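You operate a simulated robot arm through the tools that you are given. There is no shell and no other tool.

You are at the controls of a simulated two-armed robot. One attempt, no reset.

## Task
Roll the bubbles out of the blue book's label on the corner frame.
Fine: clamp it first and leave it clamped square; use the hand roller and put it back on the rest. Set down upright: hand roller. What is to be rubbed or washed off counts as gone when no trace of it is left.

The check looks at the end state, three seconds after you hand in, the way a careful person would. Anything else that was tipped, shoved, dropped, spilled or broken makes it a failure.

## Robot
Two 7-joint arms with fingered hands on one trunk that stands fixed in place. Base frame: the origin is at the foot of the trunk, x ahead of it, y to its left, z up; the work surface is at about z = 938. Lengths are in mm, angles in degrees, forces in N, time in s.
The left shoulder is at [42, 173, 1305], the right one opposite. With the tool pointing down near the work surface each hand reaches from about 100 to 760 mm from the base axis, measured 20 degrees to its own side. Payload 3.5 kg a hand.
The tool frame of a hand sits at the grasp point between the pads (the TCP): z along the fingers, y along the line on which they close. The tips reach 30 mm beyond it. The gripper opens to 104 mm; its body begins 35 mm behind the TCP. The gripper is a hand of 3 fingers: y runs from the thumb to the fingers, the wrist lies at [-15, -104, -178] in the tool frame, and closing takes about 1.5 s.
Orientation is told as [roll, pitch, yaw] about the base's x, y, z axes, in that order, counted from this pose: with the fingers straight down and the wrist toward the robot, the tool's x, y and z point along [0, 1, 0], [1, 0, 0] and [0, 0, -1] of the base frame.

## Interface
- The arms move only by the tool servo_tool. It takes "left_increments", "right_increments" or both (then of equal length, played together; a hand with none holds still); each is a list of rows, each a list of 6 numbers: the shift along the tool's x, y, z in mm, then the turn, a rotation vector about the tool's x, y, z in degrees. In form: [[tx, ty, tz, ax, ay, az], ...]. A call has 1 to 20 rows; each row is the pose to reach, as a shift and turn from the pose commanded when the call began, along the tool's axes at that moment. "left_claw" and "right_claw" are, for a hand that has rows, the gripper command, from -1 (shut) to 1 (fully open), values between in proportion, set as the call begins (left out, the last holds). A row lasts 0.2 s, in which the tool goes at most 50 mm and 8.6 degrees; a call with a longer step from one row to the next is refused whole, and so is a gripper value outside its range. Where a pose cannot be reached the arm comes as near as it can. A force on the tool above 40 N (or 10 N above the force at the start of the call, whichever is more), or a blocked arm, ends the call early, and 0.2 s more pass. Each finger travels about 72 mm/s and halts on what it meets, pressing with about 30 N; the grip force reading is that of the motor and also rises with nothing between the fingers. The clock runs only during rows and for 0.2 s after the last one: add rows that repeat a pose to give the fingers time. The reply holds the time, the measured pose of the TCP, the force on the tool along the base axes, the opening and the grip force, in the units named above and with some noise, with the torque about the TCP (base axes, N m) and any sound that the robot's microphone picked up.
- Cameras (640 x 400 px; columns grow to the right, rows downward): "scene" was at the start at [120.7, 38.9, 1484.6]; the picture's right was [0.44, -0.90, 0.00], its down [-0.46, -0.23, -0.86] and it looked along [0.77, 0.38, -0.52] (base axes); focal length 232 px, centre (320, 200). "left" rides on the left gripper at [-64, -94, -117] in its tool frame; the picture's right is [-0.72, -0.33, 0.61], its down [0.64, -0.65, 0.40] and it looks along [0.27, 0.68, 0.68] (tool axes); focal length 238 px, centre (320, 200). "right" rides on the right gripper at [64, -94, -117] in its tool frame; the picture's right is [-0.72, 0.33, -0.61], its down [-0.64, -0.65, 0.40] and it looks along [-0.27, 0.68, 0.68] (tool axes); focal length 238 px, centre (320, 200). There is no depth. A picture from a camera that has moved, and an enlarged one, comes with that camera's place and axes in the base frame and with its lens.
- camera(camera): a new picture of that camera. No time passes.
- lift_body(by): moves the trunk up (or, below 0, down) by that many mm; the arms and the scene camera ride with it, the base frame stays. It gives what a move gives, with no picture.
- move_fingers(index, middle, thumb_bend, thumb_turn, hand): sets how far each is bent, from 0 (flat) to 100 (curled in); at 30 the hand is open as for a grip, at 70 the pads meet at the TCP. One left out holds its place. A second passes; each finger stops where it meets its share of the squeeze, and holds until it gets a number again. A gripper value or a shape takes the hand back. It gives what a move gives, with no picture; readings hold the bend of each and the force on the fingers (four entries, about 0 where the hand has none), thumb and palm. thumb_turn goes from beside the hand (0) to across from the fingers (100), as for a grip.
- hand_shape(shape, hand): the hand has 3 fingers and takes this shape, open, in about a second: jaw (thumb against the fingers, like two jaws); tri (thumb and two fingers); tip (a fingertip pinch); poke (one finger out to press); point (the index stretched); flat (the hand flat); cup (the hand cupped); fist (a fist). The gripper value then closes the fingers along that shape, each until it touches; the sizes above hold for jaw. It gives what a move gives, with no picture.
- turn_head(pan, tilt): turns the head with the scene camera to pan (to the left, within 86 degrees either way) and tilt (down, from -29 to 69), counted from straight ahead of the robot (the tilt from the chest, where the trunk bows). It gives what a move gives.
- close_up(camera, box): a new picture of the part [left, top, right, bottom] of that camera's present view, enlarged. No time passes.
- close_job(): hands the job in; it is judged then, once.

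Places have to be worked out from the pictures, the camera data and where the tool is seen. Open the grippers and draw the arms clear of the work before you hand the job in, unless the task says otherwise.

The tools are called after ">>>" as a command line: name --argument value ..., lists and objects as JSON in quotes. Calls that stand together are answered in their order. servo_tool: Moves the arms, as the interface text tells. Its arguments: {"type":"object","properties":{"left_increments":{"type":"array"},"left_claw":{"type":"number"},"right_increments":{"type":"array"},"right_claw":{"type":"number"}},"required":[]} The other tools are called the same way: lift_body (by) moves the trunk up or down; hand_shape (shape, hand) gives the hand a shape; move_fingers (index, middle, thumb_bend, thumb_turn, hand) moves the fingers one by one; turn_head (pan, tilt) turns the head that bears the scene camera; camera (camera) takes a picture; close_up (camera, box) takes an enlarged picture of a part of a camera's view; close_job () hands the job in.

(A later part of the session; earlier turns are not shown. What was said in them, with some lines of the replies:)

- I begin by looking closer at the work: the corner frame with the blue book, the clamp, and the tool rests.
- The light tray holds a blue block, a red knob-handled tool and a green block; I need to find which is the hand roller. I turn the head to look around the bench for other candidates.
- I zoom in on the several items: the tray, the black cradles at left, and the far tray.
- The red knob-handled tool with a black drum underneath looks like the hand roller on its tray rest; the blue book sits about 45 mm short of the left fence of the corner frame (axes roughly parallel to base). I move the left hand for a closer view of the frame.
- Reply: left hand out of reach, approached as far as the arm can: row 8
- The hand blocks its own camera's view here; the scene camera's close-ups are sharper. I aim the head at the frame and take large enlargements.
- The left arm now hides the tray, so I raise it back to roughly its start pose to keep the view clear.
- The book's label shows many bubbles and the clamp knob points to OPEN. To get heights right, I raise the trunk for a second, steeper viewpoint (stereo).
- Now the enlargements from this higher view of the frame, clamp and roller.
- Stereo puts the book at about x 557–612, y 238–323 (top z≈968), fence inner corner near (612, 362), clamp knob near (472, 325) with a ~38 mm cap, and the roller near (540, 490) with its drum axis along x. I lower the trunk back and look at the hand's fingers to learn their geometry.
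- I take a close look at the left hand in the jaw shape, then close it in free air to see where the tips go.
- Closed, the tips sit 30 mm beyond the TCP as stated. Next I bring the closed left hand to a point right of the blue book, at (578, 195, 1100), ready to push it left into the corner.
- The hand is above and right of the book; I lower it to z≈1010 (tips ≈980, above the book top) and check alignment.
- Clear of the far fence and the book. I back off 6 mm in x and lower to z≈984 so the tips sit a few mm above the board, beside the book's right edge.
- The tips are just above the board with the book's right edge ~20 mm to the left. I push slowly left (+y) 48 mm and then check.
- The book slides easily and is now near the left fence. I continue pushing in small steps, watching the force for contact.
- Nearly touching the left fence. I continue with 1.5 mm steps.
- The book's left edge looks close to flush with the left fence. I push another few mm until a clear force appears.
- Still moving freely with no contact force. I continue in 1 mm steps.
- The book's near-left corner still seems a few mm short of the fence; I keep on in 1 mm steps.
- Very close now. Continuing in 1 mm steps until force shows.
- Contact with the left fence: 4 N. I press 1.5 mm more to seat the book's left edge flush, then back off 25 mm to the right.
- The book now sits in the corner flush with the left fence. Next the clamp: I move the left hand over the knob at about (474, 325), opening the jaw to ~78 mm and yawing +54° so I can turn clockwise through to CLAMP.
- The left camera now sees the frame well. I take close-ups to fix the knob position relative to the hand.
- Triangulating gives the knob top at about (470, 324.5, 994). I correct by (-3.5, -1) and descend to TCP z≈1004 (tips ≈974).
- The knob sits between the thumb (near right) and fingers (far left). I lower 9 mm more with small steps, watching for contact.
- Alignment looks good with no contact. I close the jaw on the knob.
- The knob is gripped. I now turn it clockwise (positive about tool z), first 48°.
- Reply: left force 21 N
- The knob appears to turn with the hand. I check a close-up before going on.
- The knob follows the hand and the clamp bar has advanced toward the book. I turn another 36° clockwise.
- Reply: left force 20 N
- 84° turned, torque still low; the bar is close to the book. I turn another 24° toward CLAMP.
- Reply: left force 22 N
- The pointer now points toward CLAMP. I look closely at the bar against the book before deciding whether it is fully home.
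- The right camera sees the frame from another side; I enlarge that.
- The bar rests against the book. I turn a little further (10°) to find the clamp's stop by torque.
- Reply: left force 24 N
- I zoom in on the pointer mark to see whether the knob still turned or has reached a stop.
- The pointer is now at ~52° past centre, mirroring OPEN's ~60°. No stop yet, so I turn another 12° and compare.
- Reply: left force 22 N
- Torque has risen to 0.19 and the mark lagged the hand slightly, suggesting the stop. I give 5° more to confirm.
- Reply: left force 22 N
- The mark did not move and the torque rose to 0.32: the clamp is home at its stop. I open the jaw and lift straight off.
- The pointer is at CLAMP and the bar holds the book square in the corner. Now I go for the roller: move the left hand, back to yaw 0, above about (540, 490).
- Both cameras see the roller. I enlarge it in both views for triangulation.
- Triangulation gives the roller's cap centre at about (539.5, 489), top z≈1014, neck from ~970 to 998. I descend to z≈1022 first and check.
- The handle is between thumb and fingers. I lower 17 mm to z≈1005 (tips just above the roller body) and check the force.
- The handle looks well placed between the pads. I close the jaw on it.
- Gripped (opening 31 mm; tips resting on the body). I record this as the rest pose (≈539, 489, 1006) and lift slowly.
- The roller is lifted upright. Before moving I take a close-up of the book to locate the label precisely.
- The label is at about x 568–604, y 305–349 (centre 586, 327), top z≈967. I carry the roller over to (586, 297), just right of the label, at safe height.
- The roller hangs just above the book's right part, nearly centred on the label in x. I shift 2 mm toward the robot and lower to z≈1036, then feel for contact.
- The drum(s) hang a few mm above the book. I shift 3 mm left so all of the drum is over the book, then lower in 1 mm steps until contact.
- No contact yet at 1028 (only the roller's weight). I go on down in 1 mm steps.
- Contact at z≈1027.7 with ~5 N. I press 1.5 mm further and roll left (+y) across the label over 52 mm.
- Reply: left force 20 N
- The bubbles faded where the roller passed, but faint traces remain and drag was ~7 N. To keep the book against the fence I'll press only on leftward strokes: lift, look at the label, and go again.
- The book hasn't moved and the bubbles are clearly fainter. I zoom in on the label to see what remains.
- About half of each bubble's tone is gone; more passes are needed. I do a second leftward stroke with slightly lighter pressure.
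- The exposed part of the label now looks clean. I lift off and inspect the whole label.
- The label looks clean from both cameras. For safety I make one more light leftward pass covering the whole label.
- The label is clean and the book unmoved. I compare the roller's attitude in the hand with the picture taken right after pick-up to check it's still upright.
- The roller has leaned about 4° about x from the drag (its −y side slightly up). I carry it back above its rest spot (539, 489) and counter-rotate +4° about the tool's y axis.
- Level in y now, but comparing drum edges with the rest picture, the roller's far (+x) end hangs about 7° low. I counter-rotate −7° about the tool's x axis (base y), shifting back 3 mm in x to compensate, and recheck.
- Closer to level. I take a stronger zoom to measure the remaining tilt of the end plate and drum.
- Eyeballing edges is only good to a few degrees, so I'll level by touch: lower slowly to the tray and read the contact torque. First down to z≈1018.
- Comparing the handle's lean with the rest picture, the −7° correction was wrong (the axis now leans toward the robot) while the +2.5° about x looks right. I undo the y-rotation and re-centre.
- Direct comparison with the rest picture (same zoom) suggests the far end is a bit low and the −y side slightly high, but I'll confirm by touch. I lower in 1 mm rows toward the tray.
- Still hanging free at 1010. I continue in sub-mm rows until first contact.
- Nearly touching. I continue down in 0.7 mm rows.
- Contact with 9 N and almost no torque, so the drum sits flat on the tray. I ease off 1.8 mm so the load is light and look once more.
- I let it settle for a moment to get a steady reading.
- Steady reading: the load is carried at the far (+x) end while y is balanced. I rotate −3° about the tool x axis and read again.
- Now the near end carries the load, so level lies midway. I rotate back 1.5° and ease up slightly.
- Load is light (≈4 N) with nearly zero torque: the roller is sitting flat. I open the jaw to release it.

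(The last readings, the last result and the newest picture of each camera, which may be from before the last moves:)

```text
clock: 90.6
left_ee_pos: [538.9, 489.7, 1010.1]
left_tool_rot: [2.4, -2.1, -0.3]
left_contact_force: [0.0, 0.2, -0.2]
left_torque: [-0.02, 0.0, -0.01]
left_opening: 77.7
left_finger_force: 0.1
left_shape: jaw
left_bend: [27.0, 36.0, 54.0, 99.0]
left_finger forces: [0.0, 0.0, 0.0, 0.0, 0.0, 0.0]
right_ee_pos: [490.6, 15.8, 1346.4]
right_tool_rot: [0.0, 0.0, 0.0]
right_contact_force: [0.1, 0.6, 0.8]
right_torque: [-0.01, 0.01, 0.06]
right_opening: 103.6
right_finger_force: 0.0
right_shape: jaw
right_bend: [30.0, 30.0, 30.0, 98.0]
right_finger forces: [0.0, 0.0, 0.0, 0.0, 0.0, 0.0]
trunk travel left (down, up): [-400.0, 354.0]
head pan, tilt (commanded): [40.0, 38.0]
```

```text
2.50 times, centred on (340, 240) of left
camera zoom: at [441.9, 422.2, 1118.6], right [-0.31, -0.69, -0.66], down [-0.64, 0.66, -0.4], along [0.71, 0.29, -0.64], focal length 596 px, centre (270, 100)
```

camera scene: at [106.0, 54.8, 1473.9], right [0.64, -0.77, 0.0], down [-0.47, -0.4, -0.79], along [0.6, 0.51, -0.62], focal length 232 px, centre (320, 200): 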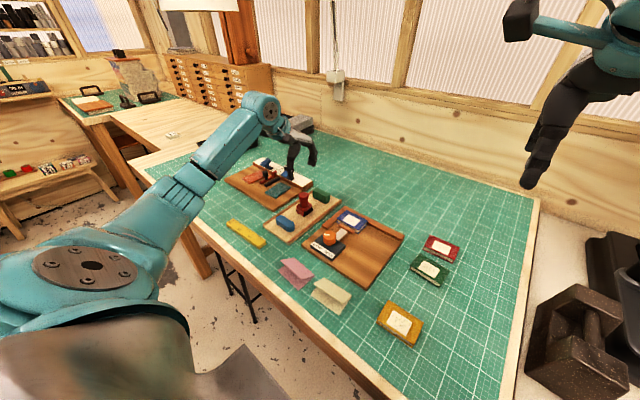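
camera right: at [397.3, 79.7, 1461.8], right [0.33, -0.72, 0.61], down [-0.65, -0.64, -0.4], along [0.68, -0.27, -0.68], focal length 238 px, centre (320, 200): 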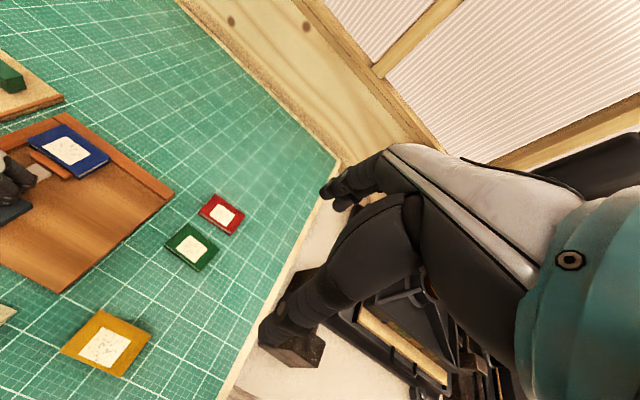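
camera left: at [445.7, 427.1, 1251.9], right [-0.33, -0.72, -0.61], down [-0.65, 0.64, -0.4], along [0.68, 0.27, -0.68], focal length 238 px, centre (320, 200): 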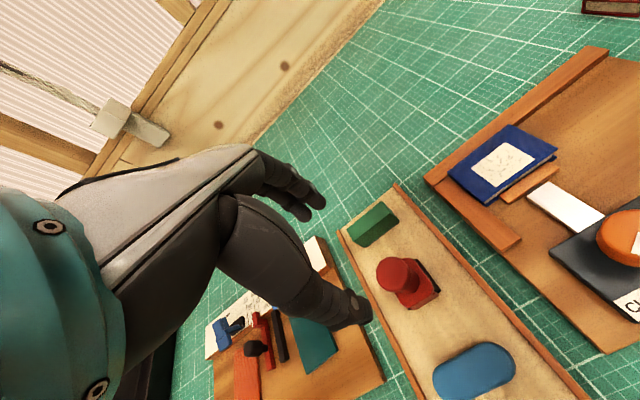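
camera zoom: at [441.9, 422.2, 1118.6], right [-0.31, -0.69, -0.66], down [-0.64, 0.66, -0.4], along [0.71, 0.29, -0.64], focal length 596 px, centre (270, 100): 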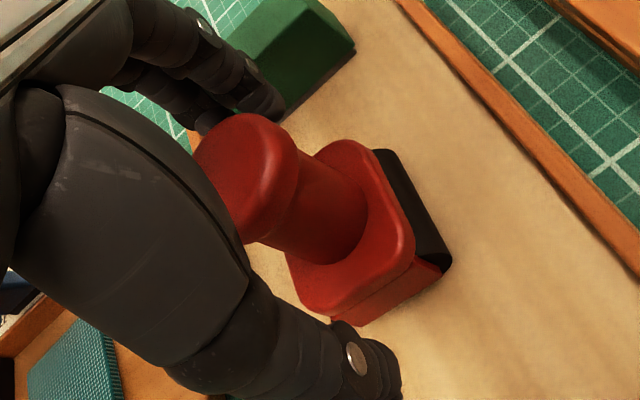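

The roller stands upright on its rest, released cleanly. I lift the hand straight up and clear, then level the tool.

>>> servo_tool --left_increments '[[0, 0, -8, 0, 0, 0], [1, 1, -25, 0, 0, 0], [2, 2, -50, 0, 0, 0], [3, 3, -80, 0, 0, 0], [4, 4, -115, 1, -1, 0], [6, 6, -150, 2, -2.4, 0], [6, 6, -190, 2, -2.4, 0], [6, 0, -230, 2, -2.4, 0], [6, -40, -270, 2, -2.4, 0], [6, -80, -310, 2, -2.4, 0]]'

>>> camera --camera "scene"

>>> close_up --camera "scene" --box '[260, 160, 360, 240]'

>>> close_up --camera "scene" --box '[288, 184, 320, 220]'

```text
refused: row 9 steps farther than a row can; nothing moved
```

```text
taken
camera scene: at [105.9, 54.9, 1473.9], right [0.64, -0.77, 0.0], down [-0.47, -0.4, -0.79], along [0.6, 0.51, -0.62], focal length 232 px, centre (320, 200)
```

scene: 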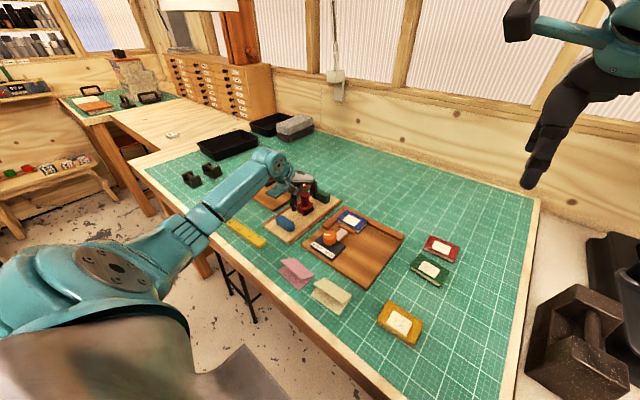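

```text
5.00 times, centred on (310, 200) of scene
camera zoom: at [105.9, 54.9, 1473.9], right [0.64, -0.77, 0.0], down [-0.47, -0.4, -0.79], along [0.6, 0.51, -0.62], focal length 1162 px, centre (370, 200)
```

zoom: 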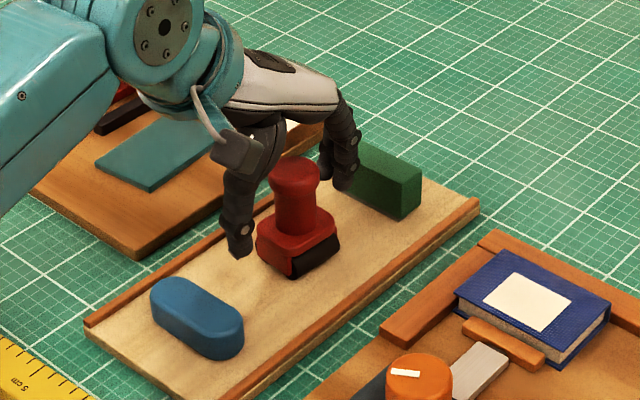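

```text
11.11 times, centred on (304, 202) of scene
camera zoom: at [105.9, 54.9, 1473.9], right [0.64, -0.77, 0.0], down [-0.47, -0.4, -0.79], along [0.6, 0.51, -0.62], focal length 2581 px, centre (498, 178)
```

zoom: 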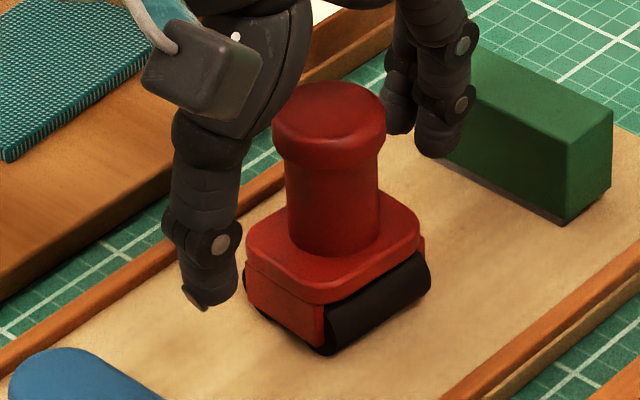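

The move was refused because one step was over 50 mm. I redo the lift with smaller steps.

>>> servo_tool --left_increments '[[0, 0, -8, 0, 0, 0], [1, 1, -25, 0, 0, 0], [2, 2, -50, 0, 0, 0], [3, 3, -80, 0, 0, 0], [4, 4, -115, 1, -1, 0], [6, 6, -150, 2, -2.4, 0], [6, 6, -190, 2, -2.4, 0], [6, -5, -230, 2, -2.4, 0], [6, -30, -270, 2, -2.4, 0], [6, -60, -305, 2, -2.4, 0], [6, -90, -325, 2, -2.4, 0]]'

>>> camera --camera "scene"

>>> close_up --camera "scene" --box '[288, 184, 320, 220]'

>>> close_up --camera "scene" --box '[300, 195, 410, 275]'

>>> close_up --camera "scene" --box '[325, 200, 381, 235]'

```text
clock: 93.0
left_ee_pos: [437.3, 482.1, 1329.5]
left_tool_rot: [0.1, 0.0, -0.2]
left_contact_force: [-0.2, 0.9, -0.4]
left_torque: [0.01, 0.0, -0.01]
left_opening: 77.7
left_finger_force: 0.1
left_shape: jaw
left_bend: [27.0, 36.0, 54.0, 99.0]
left_finger forces: [0.0, 0.1, 0.1, 0.1, 0.1, 0.1]
right_ee_pos: [490.2, 14.4, 1345.5]
right_tool_rot: [0.0, 0.0, 0.0]
right_contact_force: [0.0, 0.4, -0.3]
right_torque: [-0.02, -0.04, 0.0]
right_opening: 103.4
right_finger_force: 0.1
right_shape: jaw
right_bend: [30.0, 30.0, 30.0, 98.0]
right_finger forces: [0.0, 0.1, 0.0, 0.0, 0.1, 0.0]
trunk travel left (down, up): [-400.0, 354.0]
head pan, tilt (commanded): [40.0, 38.0]
```

```text
taken
camera scene: at [105.2, 55.0, 1474.0], right [0.64, -0.77, 0.0], down [-0.47, -0.4, -0.79], along [0.6, 0.51, -0.62], focal length 232 px, centre (320, 200)
```

scene: 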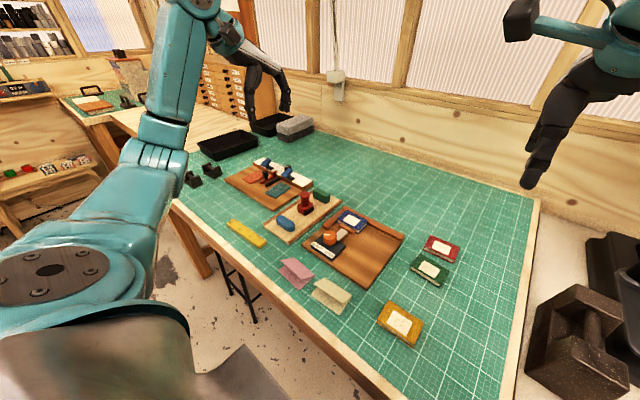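

```text
11.11 times, centred on (304, 202) of scene
camera zoom: at [105.2, 55.0, 1474.0], right [0.64, -0.77, 0.0], down [-0.47, -0.4, -0.79], along [0.6, 0.51, -0.62], focal length 2581 px, centre (498, 178)
```

zoom: 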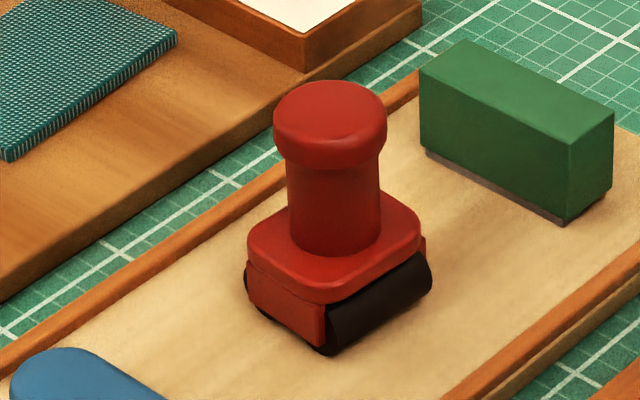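

```text
5.00 times, centred on (355, 235) of scene
camera zoom: at [105.2, 55.0, 1474.0], right [0.64, -0.77, 0.0], down [-0.47, -0.4, -0.79], along [0.6, 0.51, -0.62], focal length 1162 px, centre (145, 25)
```

zoom: 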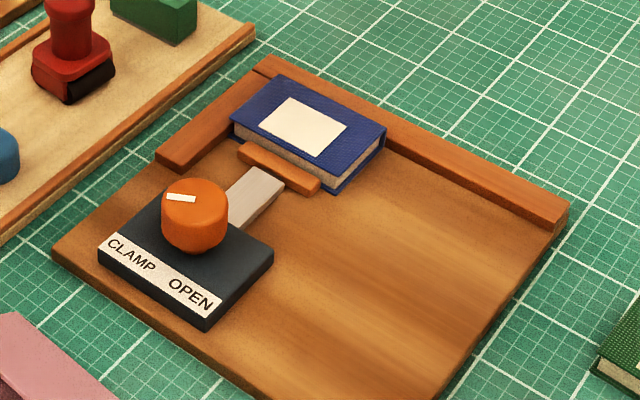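

```text
11.43 times, centred on (353, 218) of scene
camera zoom: at [105.2, 55.0, 1474.0], right [0.64, -0.77, 0.0], down [-0.47, -0.4, -0.79], along [0.6, 0.51, -0.62], focal length 2655 px, centre (-57, 0)
```

zoom: 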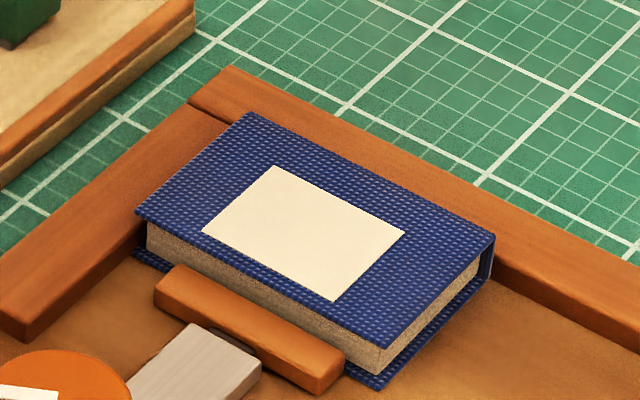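

The label is spotless, the book is square and still clamped, and the roller stands upright on its rest. I open the left hand fully and take a last look for anything disturbed.

>>> servo_tool --left_increments '[[0, 0, 0, 0, 0, 0], [0, 0, 0, 0, 0, 0], [0, 0, 0, 0, 0, 0], [0, 0, 0, 0, 0, 0]]' --left_claw 1

>>> close_up --camera "scene" --box '[170, 130, 350, 260]'

>>> close_up --camera "right" --box '[0, 80, 140, 190]'

```text
clock: 94.0
left_ee_pos: [439.0, 481.7, 1328.2]
left_tool_rot: [0.1, 0.0, -0.2]
left_contact_force: [0.7, -1.5, -0.1]
left_torque: [0.03, 0.01, -0.01]
left_opening: 103.5
left_finger_force: 0.0
left_shape: jaw
left_bend: [30.0, 30.0, 30.0, 98.0]
left_finger forces: [0.0, 0.0, 0.0, 0.0, 0.1, 0.0]
right_ee_pos: [490.6, 14.1, 1345.7]
right_tool_rot: [-0.1, -0.1, 0.0]
right_contact_force: [0.4, 0.0, -0.7]
right_torque: [-0.04, 0.04, -0.04]
right_opening: 103.6
right_finger_force: 0.2
right_shape: jaw
right_bend: [30.0, 30.0, 30.0, 98.0]
right_finger forces: [0.0, 0.0, 0.1, 0.1, 0.1, 0.0]
trunk travel left (down, up): [-400.0, 354.0]
head pan, tilt (commanded): [40.0, 38.0]
```

```text
3.08 times, centred on (260, 195) of scene
camera zoom: at [106.0, 54.9, 1473.9], right [0.64, -0.77, 0.0], down [-0.47, -0.4, -0.79], along [0.6, 0.51, -0.62], focal length 715 px, centre (505, 215)
```

zoom: 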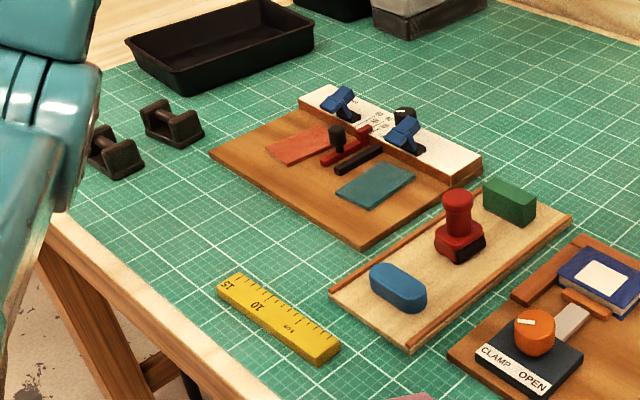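

```text
3.64 times, centred on (70, 135) of right
camera zoom: at [396.5, 78.3, 1462.2], right [0.33, -0.72, 0.61], down [-0.65, -0.64, -0.4], along [0.68, -0.27, -0.68], focal length 867 px, centre (1229, 436)
```

zoom: 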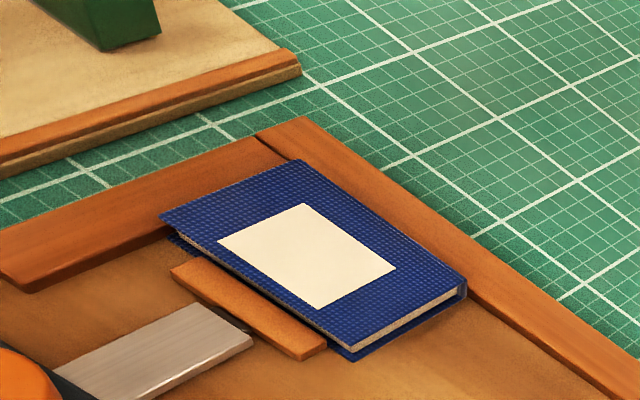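

Everything else is in its place, both hands are open and clear, the label is clean, the book is clamped square and the roller is upright on its rest. I hand in the job.

>>> close_job

```text
The job is handed in.
```

The bubbles are out of the blue book's label. No trace of them shows from either camera that could see it.

- **Book:** I pushed it left into the corner, against the left fence, before clamping. It is still clamped square, with the knob turned to its stop at CLAMP.
- **Rolling:** Three leftward passes with the hand roller. The label already looked clean after the second, and the third was for safety.
- **Roller:** It is back on its rest, standing upright, within a few millimetres of where it started.
- **Bench:** Nothing else looked moved in the last pictures. Both hands are open and clear of the work.

The roller tilted a few degrees in the grip while I worked. I levelled it against the rest before letting go, and it stands flat in the final view.
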